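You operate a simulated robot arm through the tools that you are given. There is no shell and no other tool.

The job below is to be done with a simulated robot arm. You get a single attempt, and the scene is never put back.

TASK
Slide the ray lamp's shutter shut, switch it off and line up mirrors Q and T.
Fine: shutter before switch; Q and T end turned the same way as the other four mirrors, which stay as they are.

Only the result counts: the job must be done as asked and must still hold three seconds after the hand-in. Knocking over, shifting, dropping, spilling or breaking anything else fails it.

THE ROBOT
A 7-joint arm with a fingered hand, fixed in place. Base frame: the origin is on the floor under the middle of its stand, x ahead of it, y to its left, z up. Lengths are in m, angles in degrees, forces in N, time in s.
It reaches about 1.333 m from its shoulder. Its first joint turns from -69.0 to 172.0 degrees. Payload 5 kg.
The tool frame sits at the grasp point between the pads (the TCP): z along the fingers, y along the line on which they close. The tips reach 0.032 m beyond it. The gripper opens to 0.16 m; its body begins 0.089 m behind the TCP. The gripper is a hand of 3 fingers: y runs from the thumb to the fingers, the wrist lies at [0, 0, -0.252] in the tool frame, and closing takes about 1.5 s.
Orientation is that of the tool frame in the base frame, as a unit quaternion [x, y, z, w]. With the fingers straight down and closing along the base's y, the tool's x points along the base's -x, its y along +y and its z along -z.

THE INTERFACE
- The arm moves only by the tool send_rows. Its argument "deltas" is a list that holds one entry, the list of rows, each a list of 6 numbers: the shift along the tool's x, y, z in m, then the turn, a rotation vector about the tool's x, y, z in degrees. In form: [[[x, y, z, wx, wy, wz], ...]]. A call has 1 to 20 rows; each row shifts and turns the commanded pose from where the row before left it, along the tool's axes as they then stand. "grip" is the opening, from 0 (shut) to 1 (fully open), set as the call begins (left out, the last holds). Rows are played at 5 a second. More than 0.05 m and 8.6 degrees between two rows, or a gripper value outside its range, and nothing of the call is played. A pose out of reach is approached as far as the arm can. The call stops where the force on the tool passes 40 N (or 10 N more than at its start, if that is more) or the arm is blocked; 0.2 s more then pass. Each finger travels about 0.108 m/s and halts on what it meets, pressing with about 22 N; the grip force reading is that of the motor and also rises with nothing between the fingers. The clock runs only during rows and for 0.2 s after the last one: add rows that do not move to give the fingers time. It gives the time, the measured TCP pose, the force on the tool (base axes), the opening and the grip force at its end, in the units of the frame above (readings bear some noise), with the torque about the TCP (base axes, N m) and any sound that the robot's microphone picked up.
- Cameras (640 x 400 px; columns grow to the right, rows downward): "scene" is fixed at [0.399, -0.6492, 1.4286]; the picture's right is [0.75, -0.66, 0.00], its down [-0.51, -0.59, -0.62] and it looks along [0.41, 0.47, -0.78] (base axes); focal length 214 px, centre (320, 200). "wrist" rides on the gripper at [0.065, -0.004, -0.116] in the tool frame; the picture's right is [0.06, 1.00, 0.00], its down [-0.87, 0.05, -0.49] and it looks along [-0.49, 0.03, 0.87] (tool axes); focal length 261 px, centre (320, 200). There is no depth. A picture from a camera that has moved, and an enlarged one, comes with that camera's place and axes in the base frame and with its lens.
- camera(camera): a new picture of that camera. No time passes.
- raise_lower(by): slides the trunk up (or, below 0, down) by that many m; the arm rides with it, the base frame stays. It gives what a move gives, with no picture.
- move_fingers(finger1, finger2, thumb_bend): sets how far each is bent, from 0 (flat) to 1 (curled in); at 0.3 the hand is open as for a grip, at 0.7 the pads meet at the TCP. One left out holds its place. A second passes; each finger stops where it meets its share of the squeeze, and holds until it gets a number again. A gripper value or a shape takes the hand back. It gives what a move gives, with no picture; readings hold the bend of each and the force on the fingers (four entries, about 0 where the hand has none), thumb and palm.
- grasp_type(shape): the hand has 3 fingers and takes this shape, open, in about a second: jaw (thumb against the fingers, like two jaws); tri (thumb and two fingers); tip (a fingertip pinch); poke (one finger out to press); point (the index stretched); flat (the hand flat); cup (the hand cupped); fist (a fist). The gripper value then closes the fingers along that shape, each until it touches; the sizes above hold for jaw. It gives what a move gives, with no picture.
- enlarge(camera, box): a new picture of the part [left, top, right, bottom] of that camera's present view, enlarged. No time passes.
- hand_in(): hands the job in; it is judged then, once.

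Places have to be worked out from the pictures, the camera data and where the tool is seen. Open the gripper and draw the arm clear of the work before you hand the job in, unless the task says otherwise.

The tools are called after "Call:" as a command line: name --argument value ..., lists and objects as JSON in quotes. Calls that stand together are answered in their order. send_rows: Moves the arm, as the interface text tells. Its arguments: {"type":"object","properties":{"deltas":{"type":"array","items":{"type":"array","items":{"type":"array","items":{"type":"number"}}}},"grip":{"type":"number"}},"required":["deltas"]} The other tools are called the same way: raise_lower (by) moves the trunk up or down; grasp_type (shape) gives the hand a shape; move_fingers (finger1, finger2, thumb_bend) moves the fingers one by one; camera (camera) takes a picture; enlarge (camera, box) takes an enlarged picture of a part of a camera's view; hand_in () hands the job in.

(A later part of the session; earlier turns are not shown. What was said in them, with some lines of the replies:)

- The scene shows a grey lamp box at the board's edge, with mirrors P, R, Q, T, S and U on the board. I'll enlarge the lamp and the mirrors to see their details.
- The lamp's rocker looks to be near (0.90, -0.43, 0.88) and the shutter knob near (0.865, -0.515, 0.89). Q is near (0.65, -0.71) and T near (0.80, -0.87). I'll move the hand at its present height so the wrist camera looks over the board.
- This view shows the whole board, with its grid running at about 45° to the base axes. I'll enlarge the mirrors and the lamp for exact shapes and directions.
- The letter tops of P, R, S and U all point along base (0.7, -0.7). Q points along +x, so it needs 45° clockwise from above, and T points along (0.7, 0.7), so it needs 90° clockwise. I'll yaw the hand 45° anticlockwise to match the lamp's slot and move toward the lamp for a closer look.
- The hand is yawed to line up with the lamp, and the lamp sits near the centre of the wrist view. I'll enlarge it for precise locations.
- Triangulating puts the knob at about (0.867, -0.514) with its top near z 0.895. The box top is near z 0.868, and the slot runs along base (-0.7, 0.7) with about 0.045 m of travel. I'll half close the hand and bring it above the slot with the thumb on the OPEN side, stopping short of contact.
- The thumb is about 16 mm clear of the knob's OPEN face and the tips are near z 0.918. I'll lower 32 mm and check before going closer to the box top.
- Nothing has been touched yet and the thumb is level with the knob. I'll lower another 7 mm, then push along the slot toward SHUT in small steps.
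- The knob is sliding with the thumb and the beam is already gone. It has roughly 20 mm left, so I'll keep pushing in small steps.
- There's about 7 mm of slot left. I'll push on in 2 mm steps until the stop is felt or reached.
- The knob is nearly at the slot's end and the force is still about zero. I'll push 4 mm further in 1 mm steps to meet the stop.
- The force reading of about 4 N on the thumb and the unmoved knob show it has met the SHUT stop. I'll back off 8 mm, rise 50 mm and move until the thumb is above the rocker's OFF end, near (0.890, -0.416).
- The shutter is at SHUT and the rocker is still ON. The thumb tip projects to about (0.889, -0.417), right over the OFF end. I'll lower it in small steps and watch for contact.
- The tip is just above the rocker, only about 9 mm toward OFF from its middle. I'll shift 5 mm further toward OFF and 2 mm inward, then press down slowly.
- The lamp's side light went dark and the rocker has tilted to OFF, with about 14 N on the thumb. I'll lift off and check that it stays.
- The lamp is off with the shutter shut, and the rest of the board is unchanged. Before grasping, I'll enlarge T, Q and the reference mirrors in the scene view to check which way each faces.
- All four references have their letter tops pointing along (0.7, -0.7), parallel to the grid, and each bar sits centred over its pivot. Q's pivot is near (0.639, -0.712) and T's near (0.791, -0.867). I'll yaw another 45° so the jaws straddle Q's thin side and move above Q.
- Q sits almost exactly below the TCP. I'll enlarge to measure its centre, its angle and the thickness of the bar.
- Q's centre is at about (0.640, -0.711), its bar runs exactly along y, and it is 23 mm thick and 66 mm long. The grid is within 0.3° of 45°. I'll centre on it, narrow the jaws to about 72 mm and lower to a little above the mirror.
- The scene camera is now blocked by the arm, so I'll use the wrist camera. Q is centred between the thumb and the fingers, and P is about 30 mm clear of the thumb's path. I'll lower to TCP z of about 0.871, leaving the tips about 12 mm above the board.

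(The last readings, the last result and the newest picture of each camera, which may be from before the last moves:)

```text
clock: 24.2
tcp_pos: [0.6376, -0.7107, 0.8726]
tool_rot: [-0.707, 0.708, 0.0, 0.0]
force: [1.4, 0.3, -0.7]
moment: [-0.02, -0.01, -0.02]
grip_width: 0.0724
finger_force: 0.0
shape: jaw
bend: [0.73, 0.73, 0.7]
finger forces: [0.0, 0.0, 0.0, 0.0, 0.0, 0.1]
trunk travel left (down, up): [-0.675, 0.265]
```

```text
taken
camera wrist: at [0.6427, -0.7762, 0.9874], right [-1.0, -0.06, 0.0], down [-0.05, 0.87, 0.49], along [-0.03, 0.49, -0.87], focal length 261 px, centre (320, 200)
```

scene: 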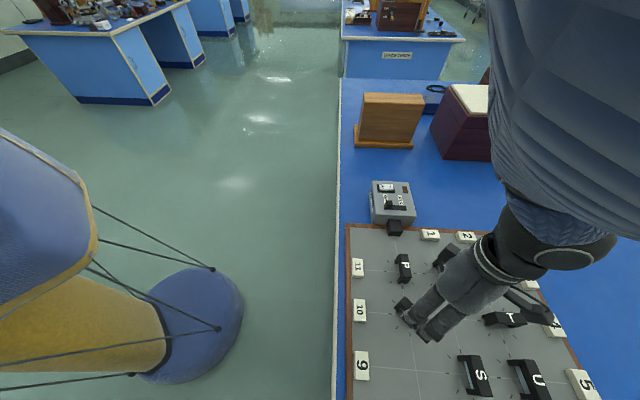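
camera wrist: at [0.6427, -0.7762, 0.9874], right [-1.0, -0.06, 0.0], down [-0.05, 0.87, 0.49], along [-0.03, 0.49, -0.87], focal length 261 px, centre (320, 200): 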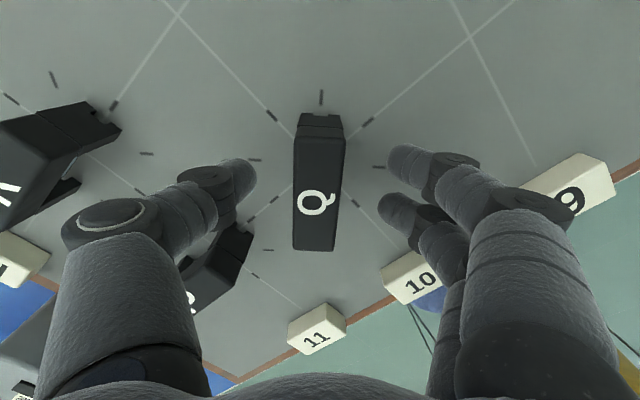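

The bar is centred within 2 mm. I'll shift 1.8 mm to centre it fully, then close the jaws on it and read the forces.

Call:
send_rows --deltas '[[[0, -0.0018, 0, 0, 0, 0], [0, 0, 0, 0, 0, 0]]]'

Call:
send_rows --deltas '[[[0, 0, 0, 0, 0, 0], [0, 0, 0, 0, 0, 0], [0, 0, 0, 0, 0, 0], [0, 0, 0, 0, 0, 0], [0, 0, 0, 0, 0, 0]]]' --grip 0.1

Call:
camera --camera "wrist"

```text
clock: 24.8
tcp_pos: [0.6395, -0.7115, 0.8712]
tool_rot: [0.708, -0.707, 0.0, 0.0]
force: [0.2, 0.9, 0.0]
moment: [-0.05, 0.02, 0.02]
grip_width: 0.0726
finger_force: 0.0
shape: jaw
bend: [0.73, 0.73, 0.7]
finger forces: [0.1, 0.1, 0.0, 0.0, 0.1, 0.0]
trunk travel left (down, up): [-0.675, 0.265]
```

```text
clock: 26.0
tcp_pos: [0.6399, -0.7103, 0.8702]
tool_rot: [0.707, -0.707, 0.0, 0.0]
force: [-0.3, 0.7, -5.4]
moment: [0.04, -0.03, -0.01]
grip_width: 0.0185
finger_force: 21.6
shape: jaw
bend: [0.72, 0.72, 0.7]
finger forces: [9.8, 9.8, 0.0, 0.0, 19.5, 0.0]
trunk travel left (down, up): [-0.675, 0.265]
```

```text
taken
camera wrist: at [0.6449, -0.7767, 0.9866], right [-1.0, -0.06, 0.0], down [-0.05, 0.87, 0.49], along [-0.03, 0.49, -0.87], focal length 261 px, centre (320, 200)
```

wrist: 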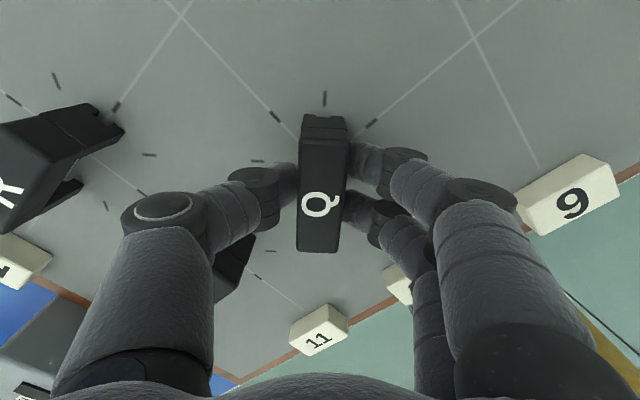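

The grip is balanced, about 10 N on each finger and 20 N on the thumb, and Q hasn't moved. I'll now turn it 45° clockwise about the pivot in 5° steps.

Call:
send_rows --deltas '[[[0, 0, 0, 0, 0, 5], [0, 0, 0, 0, 0, 5], [0, 0, 0, 0, 0, 5], [0, 0, 0, 0, 0, 5], [0, 0, 0, 0, 0, 5], [0, 0, 0, 0, 0, 5], [0, 0, 0, 0, 0, 5], [0, 0, 0, 0, 0, 5], [0, 0, 0, 0, 0, 5], [0, 0, 0, 0, 0, 0], [0, 0, 0, 0, 0, 0]]]'

Call:
camera --camera "wrist"

Call:
camera --camera "scene"

```text
clock: 28.4
tcp_pos: [0.6402, -0.712, 0.8708]
tool_rot: [-0.381, 0.924, 0.0, 0.0]
force: [-6.4, 5.4, -3.4]
moment: [0.12, 0.14, 0.01]
grip_width: 0.018
finger_force: 22.2
shape: jaw
bend: [0.72, 0.72, 0.7]
finger forces: [11.9, 11.9, 0.1, 0.0, 17.8, 0.0]
trunk travel left (down, up): [-0.675, 0.265]
```

```text
taken
camera wrist: at [0.5979, -0.7612, 0.9865], right [-0.75, 0.66, 0.0], down [0.58, 0.65, 0.49], along [0.33, 0.37, -0.87], focal length 261 px, centre (320, 200)
```

wrist: 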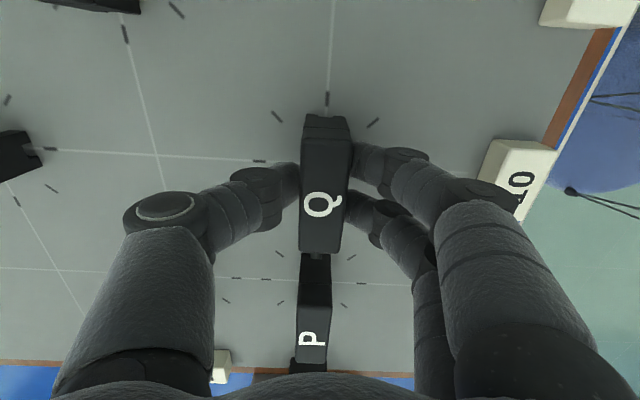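

```text
taken
```

scene: 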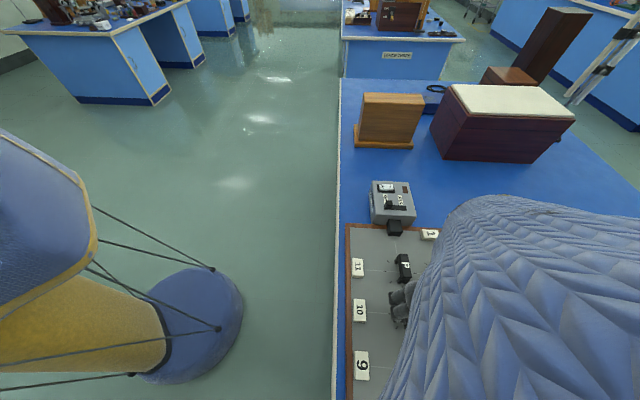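

Q now lies in line with P and the grid, with no twisting moment left. I'll open the jaws and rise straight up to check it.

Call:
send_rows --deltas '[[[0, 0, 0, 0, 0, 0], [0, 0, 0, 0, 0, 0], [0, 0, 0, 0, 0, 0]]]' --grip 0.45

Call:
send_rows --deltas '[[[0, 0, -0.02, 0, 0, 0], [0, 0, -0.04, 0, 0, 0], [0, 0, -0.04, 0, 0, 0], [0, 0, -0.03, 0, 0, 0], [0, 0, 0, 0, 0, 0]]]'

Call:
camera --camera "wrist"

Call:
enlarge --camera "wrist" --box '[250, 60, 390, 260]'

```text
clock: 29.2
tcp_pos: [0.6404, -0.7121, 0.8724]
tool_rot: [-0.382, 0.924, 0.0, 0.0]
force: [-0.7, -0.4, 0.5]
moment: [0.0, -0.02, 0.0]
grip_width: 0.0713
finger_force: 0.0
shape: jaw
bend: [0.73, 0.73, 0.7]
finger forces: [0.0, 0.1, 0.0, 0.0, 0.1, 0.0]
trunk travel left (down, up): [-0.675, 0.265]
```

```text
clock: 30.4
tcp_pos: [0.6417, -0.7114, 0.9997]
tool_rot: [-0.382, 0.924, 0.002, -0.001]
force: [0.4, -0.9, -0.6]
moment: [0.04, 0.03, 0.03]
grip_width: 0.0718
finger_force: 0.1
shape: jaw
bend: [0.73, 0.73, 0.7]
finger forces: [0.0, 0.0, 0.1, 0.1, 0.1, 0.0]
trunk travel left (down, up): [-0.675, 0.265]
```

```text
taken
camera wrist: at [0.5993, -0.7607, 1.1157], right [-0.75, 0.66, 0.0], down [0.58, 0.65, 0.49], along [0.32, 0.37, -0.87], focal length 261 px, centre (320, 200)
```

wrist: 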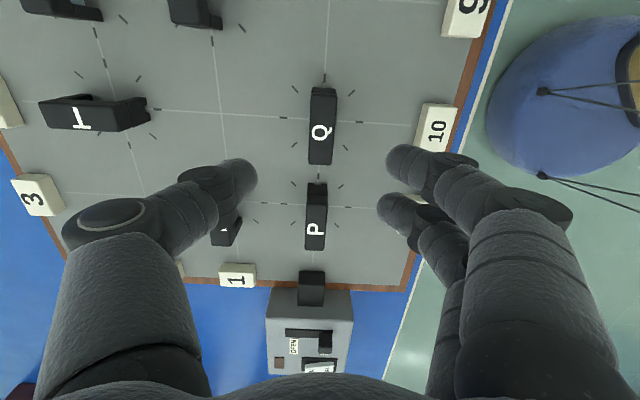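

```text
2.00 times, centred on (320, 160) of wrist
camera zoom: at [0.5993, -0.7607, 1.1157], right [-0.75, 0.66, 0.0], down [0.58, 0.65, 0.49], along [0.32, 0.37, -0.87], focal length 521 px, centre (320, 280)
```

zoom: 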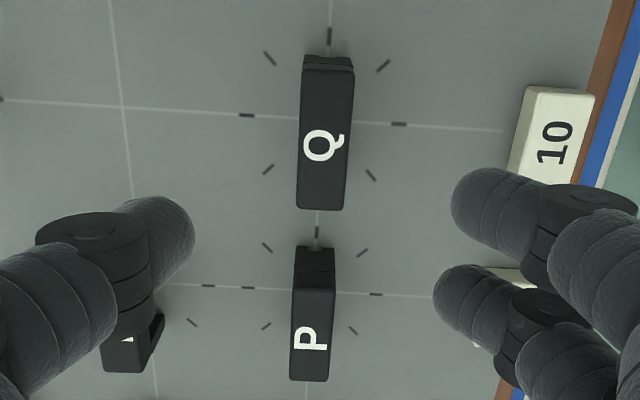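

Q measures 45.06° with its centre unmoved, so it matches P. Now T: its jaws must straddle along (0.7, 0.7), so I'll yaw the hand 90° anticlockwise here in the air first and see whether the wrist reaches.

Call:
send_rows --deltas '[[[0, 0, -0.02, 0, 0, -7.5], [0, 0, 0, 0, 0, -7.5], [0, 0, 0, 0, 0, -7.5], [0, 0, 0, 0, 0, -7.5], [0, 0, 0, 0, 0, -7.5], [0, 0, 0, 0, 0, -7.5], [0, 0, 0, 0, 0, -7.5], [0, 0, 0, 0, 0, -7.5], [0, 0, 0, 0, 0, -7.5], [0, 0, 0, 0, 0, -7.5], [0, 0, 0, 0, 0, -7.5], [0, 0, 0, 0, 0, -7.5], [0, 0, 0, 0, 0, 0]]]'

Call:
camera --camera "wrist"

Call:
camera --camera "scene"

```text
clock: 33.2
tcp_pos: [0.642, -0.7117, 1.0201]
tool_rot: [0.924, -0.383, 0.001, 0.0]
force: [1.0, 0.7, -0.2]
moment: [0.02, 0.01, -0.05]
grip_width: 0.0714
finger_force: 0.0
shape: jaw
bend: [0.73, 0.73, 0.7]
finger forces: [0.0, 0.0, 0.0, 0.0, 0.0, 0.1]
trunk travel left (down, up): [-0.675, 0.265]
```

```text
taken
camera wrist: at [0.6901, -0.7552, 1.1355], right [-0.66, -0.75, 0.0], down [-0.65, 0.58, 0.49], along [-0.37, 0.33, -0.87], focal length 261 px, centre (320, 200)
```

wrist: 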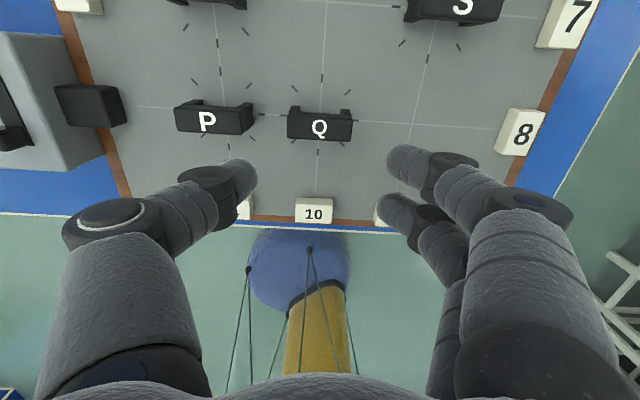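

```text
taken
```

scene: 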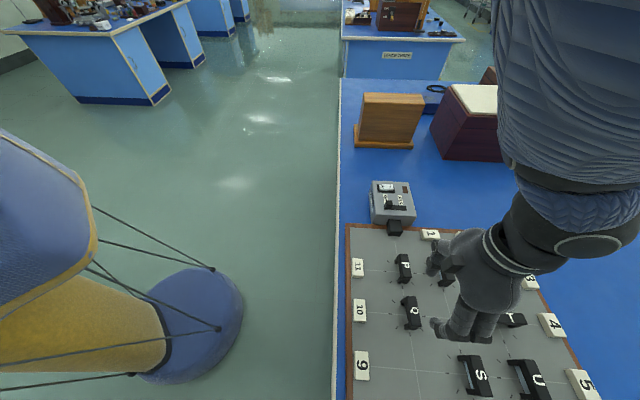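

The wrist reached the yaw, and the scene view shows Q parallel to P and R. I'll move about 0.215 m across to sit above T and look.

Call:
send_rows --deltas '[[[0.043, 0.0008, 0.004, 0, 0, 0], [0.043, 0.0008, 0.004, 0, 0, 0], [0.043, 0.0008, 0.004, 0, 0, 0], [0.043, 0.0008, 0.004, 0, 0, 0], [0.043, 0.0008, 0.004, 0, 0, 0], [0, 0, 0, 0, 0, 0]]]'

Call:
camera --camera "wrist"

Call:
enlarge --camera "wrist" --box '[240, 60, 400, 180]'

Call:
camera --camera "scene"

```text
clock: 34.6
tcp_pos: [0.7917, -0.8672, 1.0039]
tool_rot: [0.924, -0.383, 0.0, 0.0]
force: [-0.5, 0.5, 0.1]
moment: [0.0, -0.02, -0.02]
grip_width: 0.0714
finger_force: 0.0
shape: jaw
bend: [0.73, 0.73, 0.7]
finger forces: [0.1, 0.1, 0.1, 0.0, 0.1, 0.0]
trunk travel left (down, up): [-0.675, 0.265]
```

```text
taken
camera wrist: at [0.8417, -0.9101, 1.1189], right [-0.66, -0.75, 0.0], down [-0.65, 0.58, 0.49], along [-0.37, 0.33, -0.87], focal length 261 px, centre (320, 200)
```

wrist: 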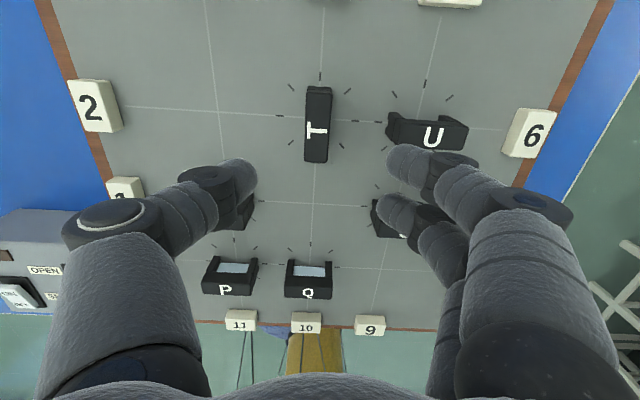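

```text
3.33 times, centred on (320, 120) of wrist
camera zoom: at [0.8417, -0.9101, 1.1189], right [-0.66, -0.75, 0.0], down [-0.65, 0.58, 0.49], along [-0.37, 0.33, -0.87], focal length 869 px, centre (320, 467)
```

zoom: 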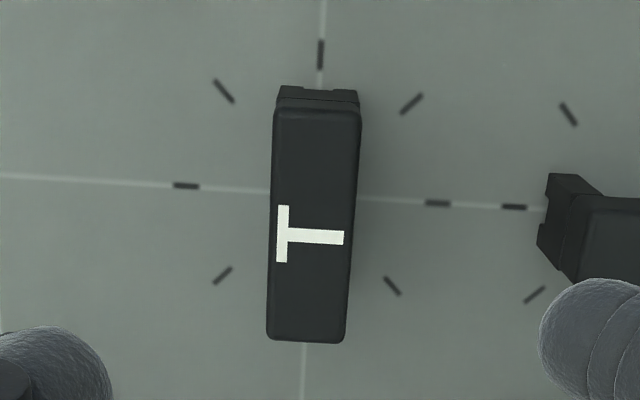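

```text
taken
```

scene: 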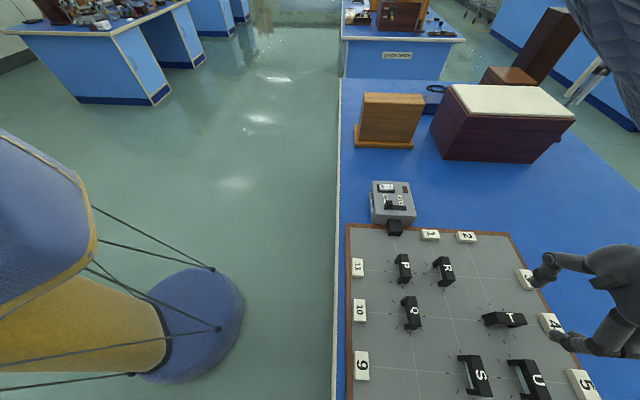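

T's pivot comes out at (0.796, -0.866), with the bar aligned to the jaws within about 0.25°. U's near end is only about 75 mm from T's pivot, so I'll narrow the jaws to 50 mm. Then I'll centre on T and lower partway to check clearance.

Call:
send_rows --deltas '[[[0.002, -0.0026, 0, 0, 0, 0], [0, 0, 0.02, 0, 0, 0], [0, 0, 0.03, 0, 0, 0], [0, 0, 0.03, 0, 0, 0], [0, 0, 0, 0, 0, 0]]]' --grip 0.31

Call:
camera --camera "wrist"

Call:
enlarge --camera "scene" --box '[450, 270, 590, 400]'

```text
clock: 35.8
tcp_pos: [0.793, -0.8691, 0.9209]
tool_rot: [0.924, -0.382, 0.0, 0.001]
force: [0.7, 0.2, -0.2]
moment: [-0.04, 0.01, 0.0]
grip_width: 0.0498
finger_force: 0.0
shape: jaw
bend: [0.73, 0.73, 0.7]
finger forces: [0.0, 0.0, 0.0, 0.1, 0.0, 0.0]
trunk travel left (down, up): [-0.675, 0.265]
```

```text
taken
camera wrist: at [0.8434, -0.9118, 1.0365], right [-0.66, -0.75, 0.0], down [-0.65, 0.58, 0.49], along [-0.37, 0.33, -0.87], focal length 261 px, centre (320, 200)
```

wrist: 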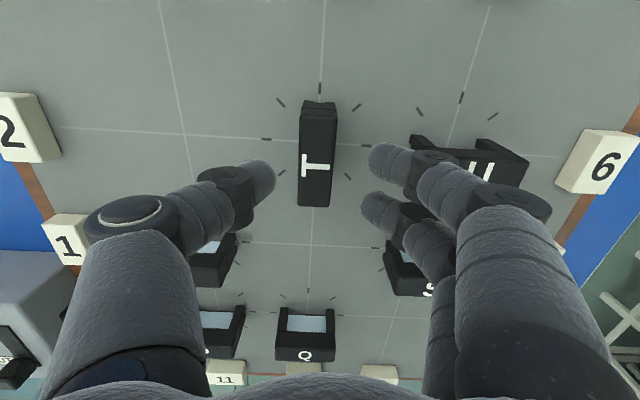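

```text
3.08 times, centred on (520, 335) of scene
camera zoom: at [0.399, -0.6492, 1.4286], right [0.75, -0.66, 0.0], down [-0.51, -0.59, -0.62], along [0.41, 0.47, -0.78], focal length 660 px, centre (-295, -215)
```

zoom: 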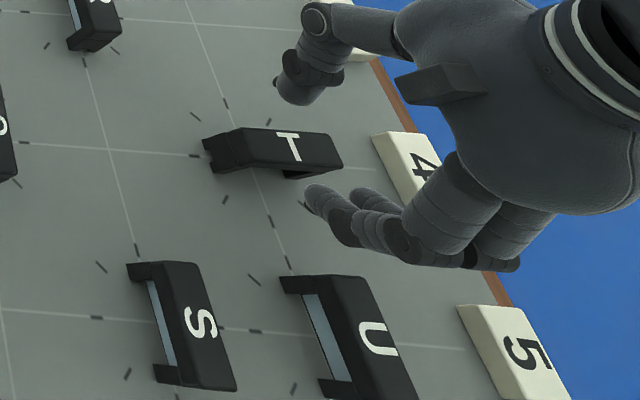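

The fingers' lowest outer points will be about 60 mm from T's pivot at U's height, which leaves about 15 mm to U. I'll enlarge the wrist view to check the centring before the last descent.

Call:
enlarge --camera "wrist" --box '[240, 80, 400, 220]'

```text
2.86 times, centred on (320, 150) of wrist
camera zoom: at [0.8434, -0.9118, 1.0365], right [-0.66, -0.75, 0.0], down [-0.65, 0.58, 0.49], along [-0.37, 0.33, -0.87], focal length 745 px, centre (320, 343)
```

zoom: 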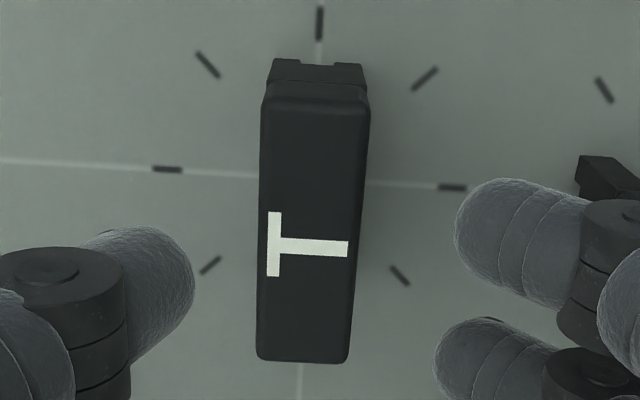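

In the image T is still about 2.8 mm off toward the thumb side, so the last small correction didn't fully carry through. I'll correct it again and lower another 15 mm before the next check.

Call:
send_rows --deltas '[[[-0.001, -0.0028, 0, 0, 0, 0], [0, 0, 0.008, 0, 0, 0], [0, 0, 0.007, 0, 0, 0], [0, 0, 0, 0, 0, 0], [0, 0, 0, 0, 0, 0]]]'

Call:
enlarge --camera "wrist" --box '[240, 80, 400, 240]'

Call:
enlarge --camera "scene" --box '[450, 270, 590, 400]'

```text
clock: 37.0
tcp_pos: [0.7944, -0.8642, 0.9058]
tool_rot: [0.924, -0.383, 0.0, 0.0]
force: [-0.4, 0.5, -0.6]
moment: [0.04, -0.01, -0.02]
grip_width: 0.0501
finger_force: 0.0
shape: jaw
bend: [0.73, 0.73, 0.7]
finger forces: [0.0, 0.0, 0.0, 0.0, 0.0, 0.1]
trunk travel left (down, up): [-0.675, 0.265]
```

```text
2.50 times, centred on (320, 160) of wrist
camera zoom: at [0.8435, -0.9084, 1.0204], right [-0.66, -0.75, 0.0], down [-0.65, 0.58, 0.49], along [-0.37, 0.33, -0.87], focal length 652 px, centre (320, 300)
```

zoom: 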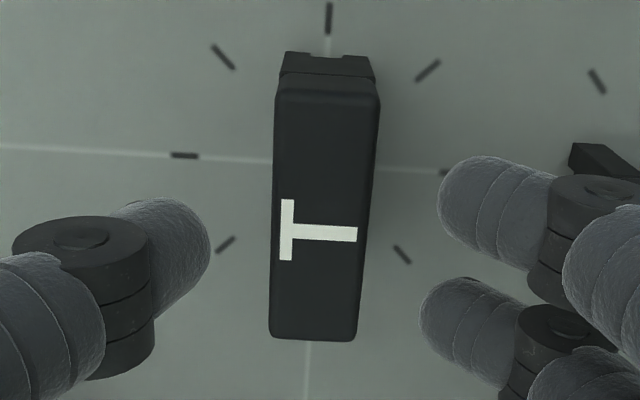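

```text
3.08 times, centred on (520, 335) of scene
camera zoom: at [0.399, -0.6492, 1.4286], right [0.75, -0.66, 0.0], down [-0.51, -0.59, -0.62], along [0.41, 0.47, -0.78], focal length 660 px, centre (-295, -215)
```

zoom: 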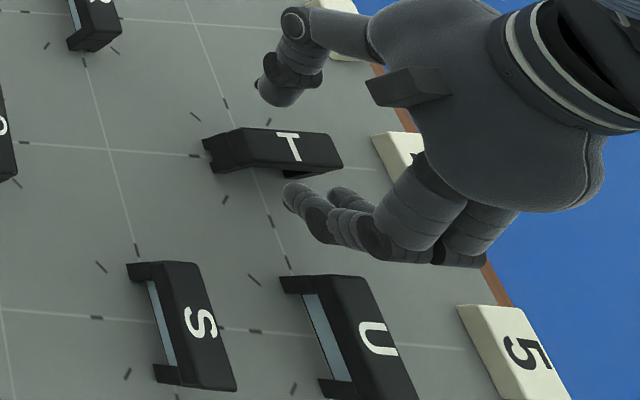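

T is now centred to within half a millimetre in both directions. I'll lower the last 28 mm and check again before closing.

Call:
send_rows --deltas '[[[0, 0, 0.01, 0, 0, 0], [0, 0, 0.01, 0, 0, 0], [0, 0, 0.008, 0, 0, 0], [0, 0, 0, 0, 0, 0], [0, 0, 0, 0, 0, 0]]]'

Call:
camera --camera "wrist"

Call:
enlarge --camera "scene" --box '[450, 270, 590, 400]'

```text
clock: 38.2
tcp_pos: [0.7934, -0.8649, 0.8781]
tool_rot: [0.924, -0.382, 0.0, 0.001]
force: [0.0, 0.2, 0.0]
moment: [-0.01, -0.03, 0.0]
grip_width: 0.0499
finger_force: 0.0
shape: jaw
bend: [0.73, 0.73, 0.7]
finger forces: [0.0, 0.0, 0.0, 0.1, 0.0, 0.0]
trunk travel left (down, up): [-0.675, 0.265]
```

```text
taken
camera wrist: at [0.8439, -0.9076, 0.993], right [-0.66, -0.75, 0.0], down [-0.65, 0.58, 0.49], along [-0.37, 0.33, -0.87], focal length 261 px, centre (320, 200)
```

wrist: 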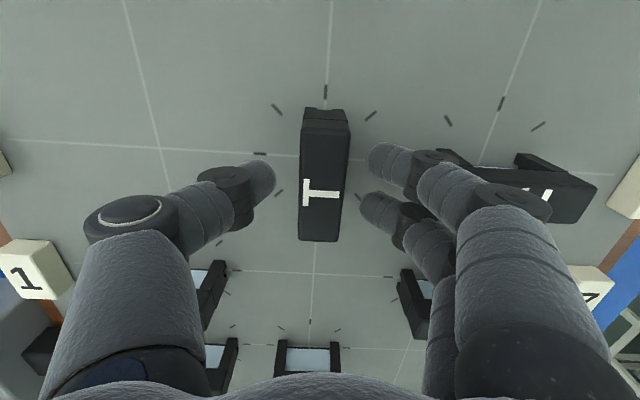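

```text
3.08 times, centred on (520, 335) of scene
camera zoom: at [0.399, -0.6492, 1.4286], right [0.75, -0.66, 0.0], down [-0.51, -0.59, -0.62], along [0.41, 0.47, -0.78], focal length 660 px, centre (-295, -215)
```

zoom: 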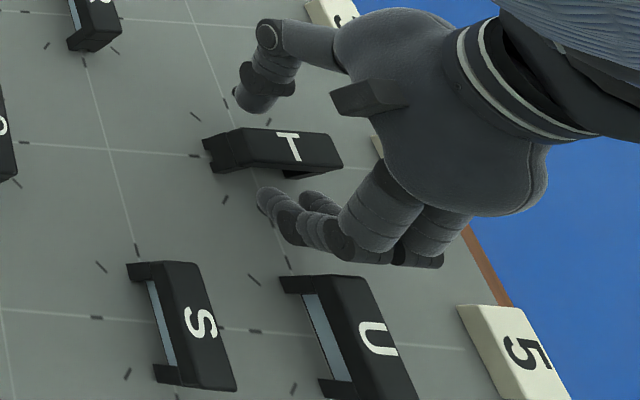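

It's close to centred. I'll enlarge once more to fine-tune before closing, since a 90° turn needs the hand's axis on the pivot.

Call:
enlarge --camera "wrist" --box '[240, 80, 400, 260]'

```text
2.22 times, centred on (320, 170) of wrist
camera zoom: at [0.8439, -0.9076, 0.993], right [-0.66, -0.75, 0.0], down [-0.65, 0.58, 0.49], along [-0.37, 0.33, -0.87], focal length 579 px, centre (320, 267)
```

zoom: 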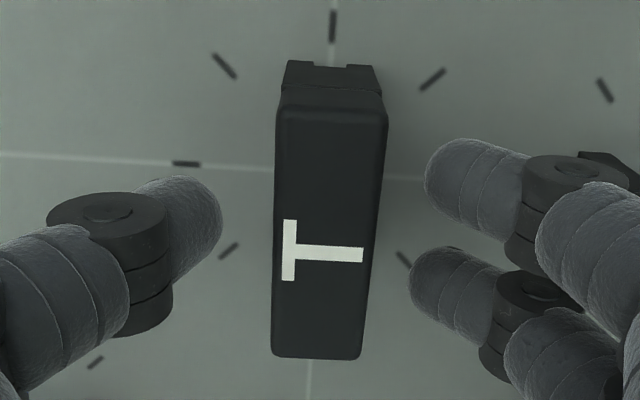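

The remaining offset is only about 1.4 mm along the bar and 0.8 mm across. I'll correct it, close the jaws gently and read the forces.

Call:
send_rows --deltas '[[[0.0015, 0.0008, 0, 0, 0, 0], [0, 0, 0, 0, 0, 0], [0, 0, 0, 0, 0, 0]]]'

Call:
send_rows --deltas '[[[0, 0, 0, 0, 0, 0], [0, 0, 0, 0, 0, 0], [0, 0, 0, 0, 0, 0], [0, 0, 0, 0, 0, 0], [0, 0, 0, 0, 0, 0]]]' --grip 0.1

Call:
camera --camera "wrist"

Call:
enlarge --camera "scene" --box '[450, 270, 590, 400]'

```text
clock: 39.0
tcp_pos: [0.7934, -0.8653, 0.8772]
tool_rot: [0.924, -0.383, 0.0, 0.0]
force: [0.6, 0.3, -0.8]
moment: [0.0, -0.02, 0.01]
grip_width: 0.0501
finger_force: 0.1
shape: jaw
bend: [0.73, 0.73, 0.7]
finger forces: [0.0, 0.1, 0.0, 0.0, 0.1, 0.0]
trunk travel left (down, up): [-0.675, 0.265]
```

```text
clock: 40.2
tcp_pos: [0.7954, -0.8661, 0.8775]
tool_rot: [0.924, -0.383, 0.0, 0.0]
force: [0.4, 0.4, -2.1]
moment: [0.07, 0.05, 0.01]
grip_width: 0.0186
finger_force: 22.0
shape: jaw
bend: [0.72, 0.72, 0.7]
finger forces: [9.6, 9.7, 0.1, 0.0, 20.0, 0.0]
trunk travel left (down, up): [-0.675, 0.265]
```

```text
taken
camera wrist: at [0.844, -0.909, 0.9929], right [-0.66, -0.75, 0.0], down [-0.65, 0.58, 0.49], along [-0.37, 0.33, -0.87], focal length 261 px, centre (320, 200)
```

wrist: 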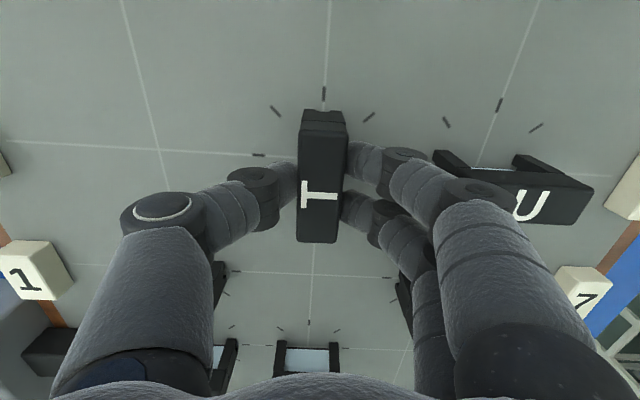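

```text
3.08 times, centred on (520, 335) of scene
camera zoom: at [0.399, -0.6492, 1.4286], right [0.75, -0.66, 0.0], down [-0.51, -0.59, -0.62], along [0.41, 0.47, -0.78], focal length 660 px, centre (-295, -215)
```

zoom: 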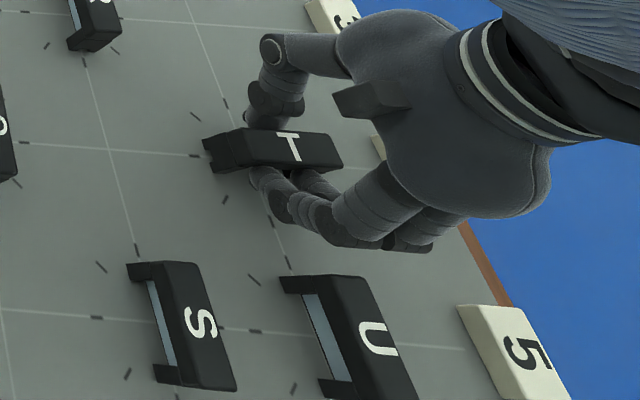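

T is gripped evenly with little side force. I'll turn it the first 45° clockwise and check the forces.

Call:
send_rows --deltas '[[[0, 0, 0, 0, 0, 5], [0, 0, 0, 0, 0, 5], [0, 0, 0, 0, 0, 5], [0, 0, 0, 0, 0, 5], [0, 0, 0, 0, 0, 5], [0, 0, 0, 0, 0, 5], [0, 0, 0, 0, 0, 5], [0, 0, 0, 0, 0, 5], [0, 0, 0, 0, 0, 5], [0, 0, 0, 0, 0, 0]]]'

Call:
camera --camera "wrist"

Call:
enlarge --camera "scene" --box '[450, 270, 590, 400]'

```text
clock: 42.4
tcp_pos: [0.7962, -0.8646, 0.8776]
tool_rot: [-0.707, 0.707, 0.001, 0.001]
force: [1.4, 4.1, -8.0]
moment: [0.02, 0.03, 0.0]
grip_width: 0.0183
finger_force: 22.2
shape: jaw
bend: [0.72, 0.72, 0.7]
finger forces: [9.4, 9.4, 0.0, 0.1, 20.1, 0.1]
trunk travel left (down, up): [-0.675, 0.265]
```

```text
taken
camera wrist: at [0.7999, -0.9305, 0.9933], right [-1.0, -0.06, 0.0], down [-0.05, 0.87, 0.49], along [-0.03, 0.49, -0.87], focal length 261 px, centre (320, 200)
```

wrist: 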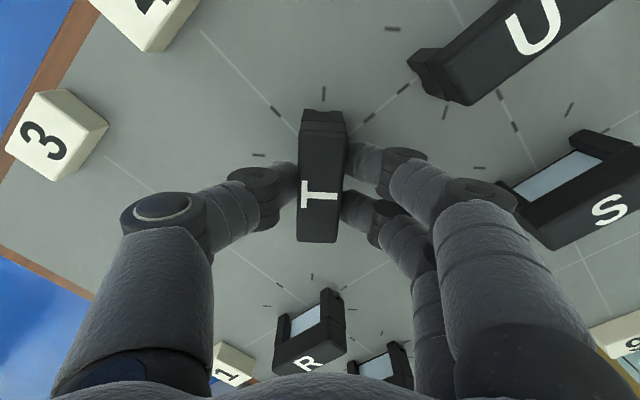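

```text
3.08 times, centred on (520, 335) of scene
camera zoom: at [0.399, -0.6492, 1.4286], right [0.75, -0.66, 0.0], down [-0.51, -0.59, -0.62], along [0.41, 0.47, -0.78], focal length 660 px, centre (-295, -215)
```

zoom: 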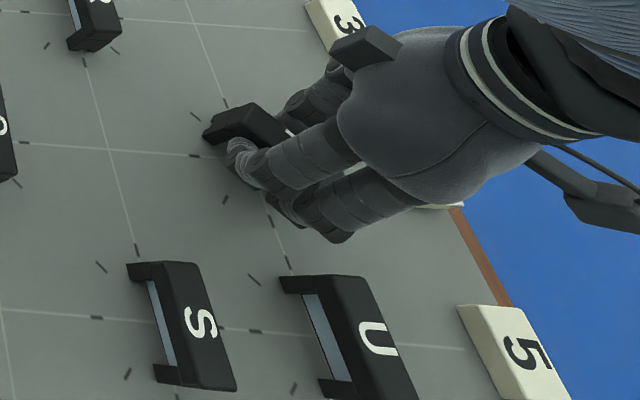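

It's turning smoothly with small forces. I'll turn the remaining 45°.

Call:
send_rows --deltas '[[[0, 0, 0, 0, 0, 5], [0, 0, 0, 0, 0, 5], [0, 0, 0, 0, 0, 5], [0, 0, 0, 0, 0, 5], [0, 0, 0, 0, 0, 5], [0, 0, 0, 0, 0, 5], [0, 0, 0, 0, 0, 5], [0, 0, 0, 0, 0, 5], [0, 0, 0, 0, 0, 5], [0, 0, 0, 0, 0, 0], [0, 0, 0, 0, 0, 0]]]'

Call:
camera --camera "wrist"

Call:
enlarge --camera "scene" --box '[450, 270, 590, 400]'

```text
clock: 44.8
tcp_pos: [0.7955, -0.8652, 0.8785]
tool_rot: [-0.384, 0.923, 0.0, -0.001]
force: [5.7, 9.4, -10.3]
moment: [0.22, -0.08, -0.03]
grip_width: 0.0176
finger_force: 22.1
shape: jaw
bend: [0.72, 0.72, 0.7]
finger forces: [10.6, 10.5, 0.1, 0.0, 18.3, 0.1]
trunk travel left (down, up): [-0.675, 0.265]
```

```text
taken
camera wrist: at [0.7535, -0.9148, 0.9936], right [-0.75, 0.66, 0.0], down [0.58, 0.65, 0.49], along [0.32, 0.37, -0.87], focal length 261 px, centre (320, 200)
```

wrist: 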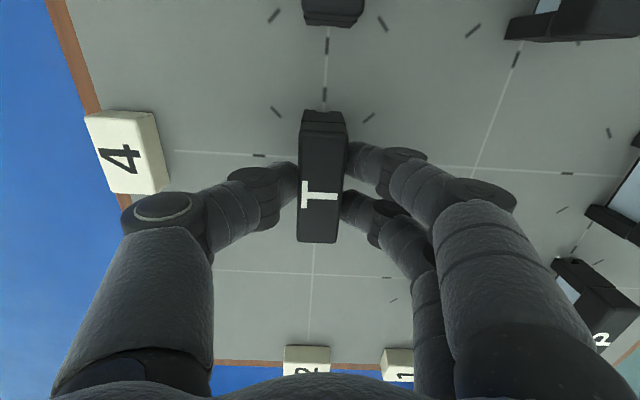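

```text
3.08 times, centred on (520, 335) of scene
camera zoom: at [0.399, -0.6492, 1.4286], right [0.75, -0.66, 0.0], down [-0.51, -0.59, -0.62], along [0.41, 0.47, -0.78], focal length 660 px, centre (-295, -215)
```

zoom: 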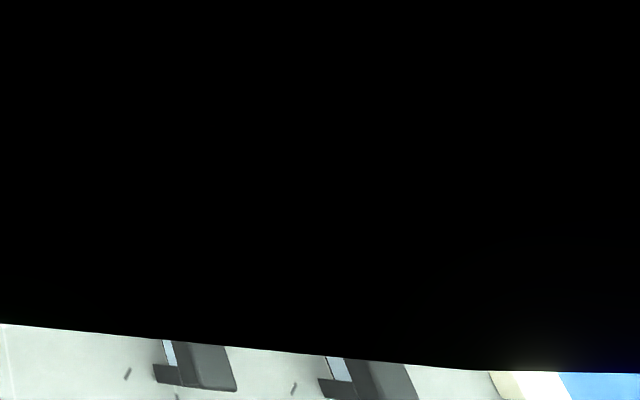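

T is now in line with its grid line and the tool's yaw reads 45°. I'll open the jaws to 50 mm and rise straight up to check.

Call:
send_rows --deltas '[[[0, 0, 0, 0, 0, 0], [0, 0, 0, 0, 0, 0], [0, 0, 0, 0, 0, 0]]]' --grip 0.31

Call:
send_rows --deltas '[[[0, 0, -0.02, 0, 0, 0], [0, 0, -0.04, 0, 0, 0], [0, 0, -0.04, 0, 0, 0], [0, 0, -0.03, 0, 0, 0], [0, 0, 0, 0, 0, 0]]]'

Call:
camera --camera "wrist"

Call:
enlarge --camera "wrist" --box '[240, 60, 400, 180]'

```text
clock: 45.6
tcp_pos: [0.7935, -0.8665, 0.8786]
tool_rot: [-0.382, 0.924, 0.0, 0.0]
force: [0.4, 1.1, -0.3]
moment: [-0.02, -0.01, -0.01]
grip_width: 0.0491
finger_force: 0.1
shape: jaw
bend: [0.73, 0.73, 0.7]
finger forces: [0.0, 0.0, 0.0, 0.0, 0.0, 0.1]
trunk travel left (down, up): [-0.675, 0.265]
```

```text
clock: 46.8
tcp_pos: [0.7939, -0.8635, 1.0093]
tool_rot: [-0.384, 0.924, 0.001, 0.0]
force: [-0.7, 0.4, -0.8]
moment: [0.03, -0.01, 0.0]
grip_width: 0.0495
finger_force: 0.1
shape: jaw
bend: [0.73, 0.73, 0.7]
finger forces: [0.1, 0.1, 0.0, 0.0, 0.0, 0.0]
trunk travel left (down, up): [-0.675, 0.265]
```

```text
taken
camera wrist: at [0.7519, -0.9134, 1.124], right [-0.75, 0.66, 0.0], down [0.58, 0.65, 0.49], along [0.32, 0.37, -0.87], focal length 261 px, centre (320, 200)
```

wrist: 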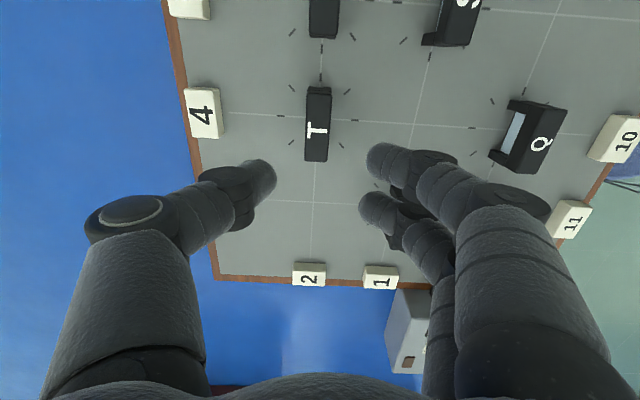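

```text
3.33 times, centred on (320, 120) of wrist
camera zoom: at [0.7519, -0.9134, 1.124], right [-0.75, 0.66, 0.0], down [0.58, 0.65, 0.49], along [0.32, 0.37, -0.87], focal length 869 px, centre (320, 467)
```

zoom: 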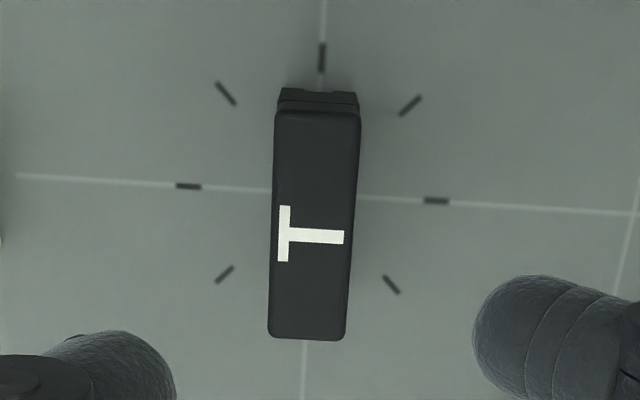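

T lies along its grid line at the same angle as before to within about 0.1°, now with its letter top facing the right way. I'll open the hand, raise it well clear and bring it back to the start area so the scene camera can see everything.

Call:
send_rows --deltas '[[[0, 0, -0.0475, 0, 0, 0], [0, 0, -0.0475, 0, 0, 0], [0, 0, -0.0475, 0, 0, 0], [0, 0, -0.0475, 0, 0, 0], [-0.0218, 0.0397, 0, 0, 0, 0], [-0.0218, 0.0397, 0, 0, 0, 0], [-0.0218, 0.0397, 0, 0, 0, 0], [-0.0218, 0.0397, 0, 0, 0, 0], [-0.0218, 0.0397, 0, 0, 0, 0], [-0.0218, 0.0397, 0, 0, 0, 0], [-0.0218, 0.0397, 0, 0, 0, 0], [-0.0218, 0.0397, 0, 0, 0, 0], [-0.0218, 0.0397, 0, 0, 0, 0], [-0.0218, 0.0397, 0, 0, 0, 0], [-0.0218, 0.0397, 0, 0, 0, 0], [-0.0218, 0.0397, 0, 0, 0, 0], [-0.0218, 0.0397, 0, 0, 0, 0], [0, 0, 0, 0, 0, 0]]]' --grip 0.6

Call:
send_rows --deltas '[[[0, 0, 0, 0, 0, 7.5], [0, 0, 0, 0, 0, 7.5], [0, 0, 0, 0, 0, 7.5], [0, 0, 0, 0, 0, 7.5], [0, 0, 0, 0, 0, 7.5], [0, 0, 0, 0, 0, 7.5], [0, 0, 0, 0, 0, 0]]]' --grip 1.0

Call:
camera --camera "scene"

Call:
enlarge --camera "scene" --box '[340, 220, 600, 400]'

Call:
enlarge --camera "scene" --box '[350, 170, 430, 240]'

```text
clock: 50.6
tcp_pos: [0.63, -0.3006, 1.2001]
tool_rot: [-0.383, 0.924, 0.001, 0.0]
force: [1.0, 0.0, -0.4]
moment: [0.01, 0.03, 0.01]
grip_width: 0.0956
finger_force: 0.0
shape: jaw
bend: [0.71, 0.71, 0.7]
finger forces: [0.0, 0.1, 0.0, 0.0, 0.0, 0.0]
trunk travel left (down, up): [-0.675, 0.265]
```

```text
clock: 52.2
tcp_pos: [0.6293, -0.2997, 1.1981]
tool_rot: [0.001, 1.0, 0.0, 0.001]
force: [-0.3, 0.4, 0.1]
moment: [0.01, -0.04, 0.01]
grip_width: 0.1599
finger_force: 0.0
shape: jaw
bend: [0.3, 0.3, 0.3]
finger forces: [0.1, 0.0, 0.1, 0.0, 0.1, 0.0]
trunk travel left (down, up): [-0.675, 0.265]
```

```text
taken
```

scene: 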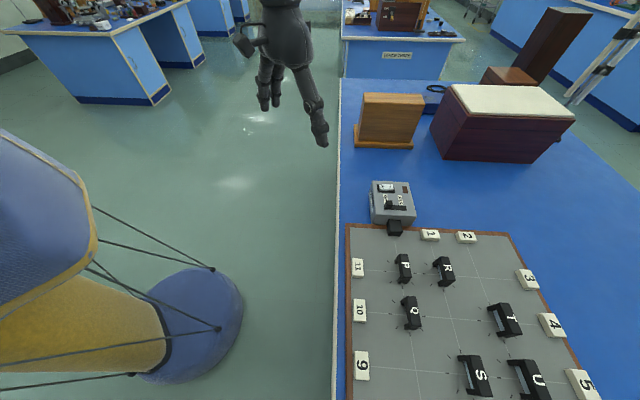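

```text
2.22 times, centred on (470, 310) of scene
camera zoom: at [0.399, -0.6492, 1.4286], right [0.75, -0.66, 0.0], down [-0.51, -0.59, -0.62], along [0.41, 0.47, -0.78], focal length 477 px, centre (-13, -44)
```

zoom: 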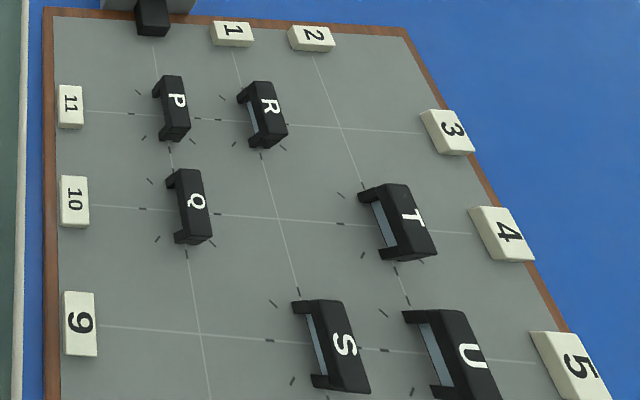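

```text
5.71 times, centred on (390, 205) of scene
camera zoom: at [0.399, -0.6492, 1.4286], right [0.75, -0.66, 0.0], down [-0.51, -0.59, -0.62], along [0.41, 0.47, -0.78], focal length 1226 px, centre (-80, 171)
```

zoom: 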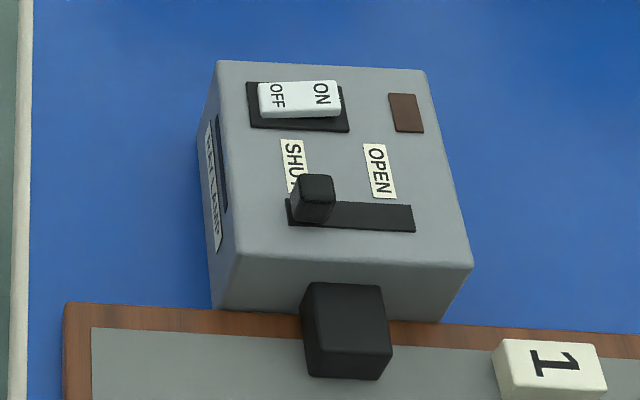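

The shutter knob is at the SHUT end, the rocker is on OFF with the light dark, and all six mirrors point the same way. P, R, S, U and the lamp haven't moved. The hand is open and clear, so I'm handing in.

Call:
hand_in

```text
The job is handed in.
```

The job is handed in, and the last pictures before hand-in show everything as asked. The verdict itself didn't come back to me.

- **Shutter:** it was slid shut first, and I felt the knob meet the stop at the SHUT end.
- **Switch:** it was pressed to OFF after that. The lamp's side light went dark and stayed dark after the hand lifted.
- **Mirror Q:** I turned it 45° clockwise, seen from above, and it measures within about 0.1° of the grid direction the other mirrors follow.
- **Mirror T:** I turned it 90° clockwise, and it also lies within about 0.1° of that direction, facing the same way as the others.
- **Everything else:** P, R, S and U look unchanged, and so does the rest of the table. The hand was open and back near its starting place at hand-in.
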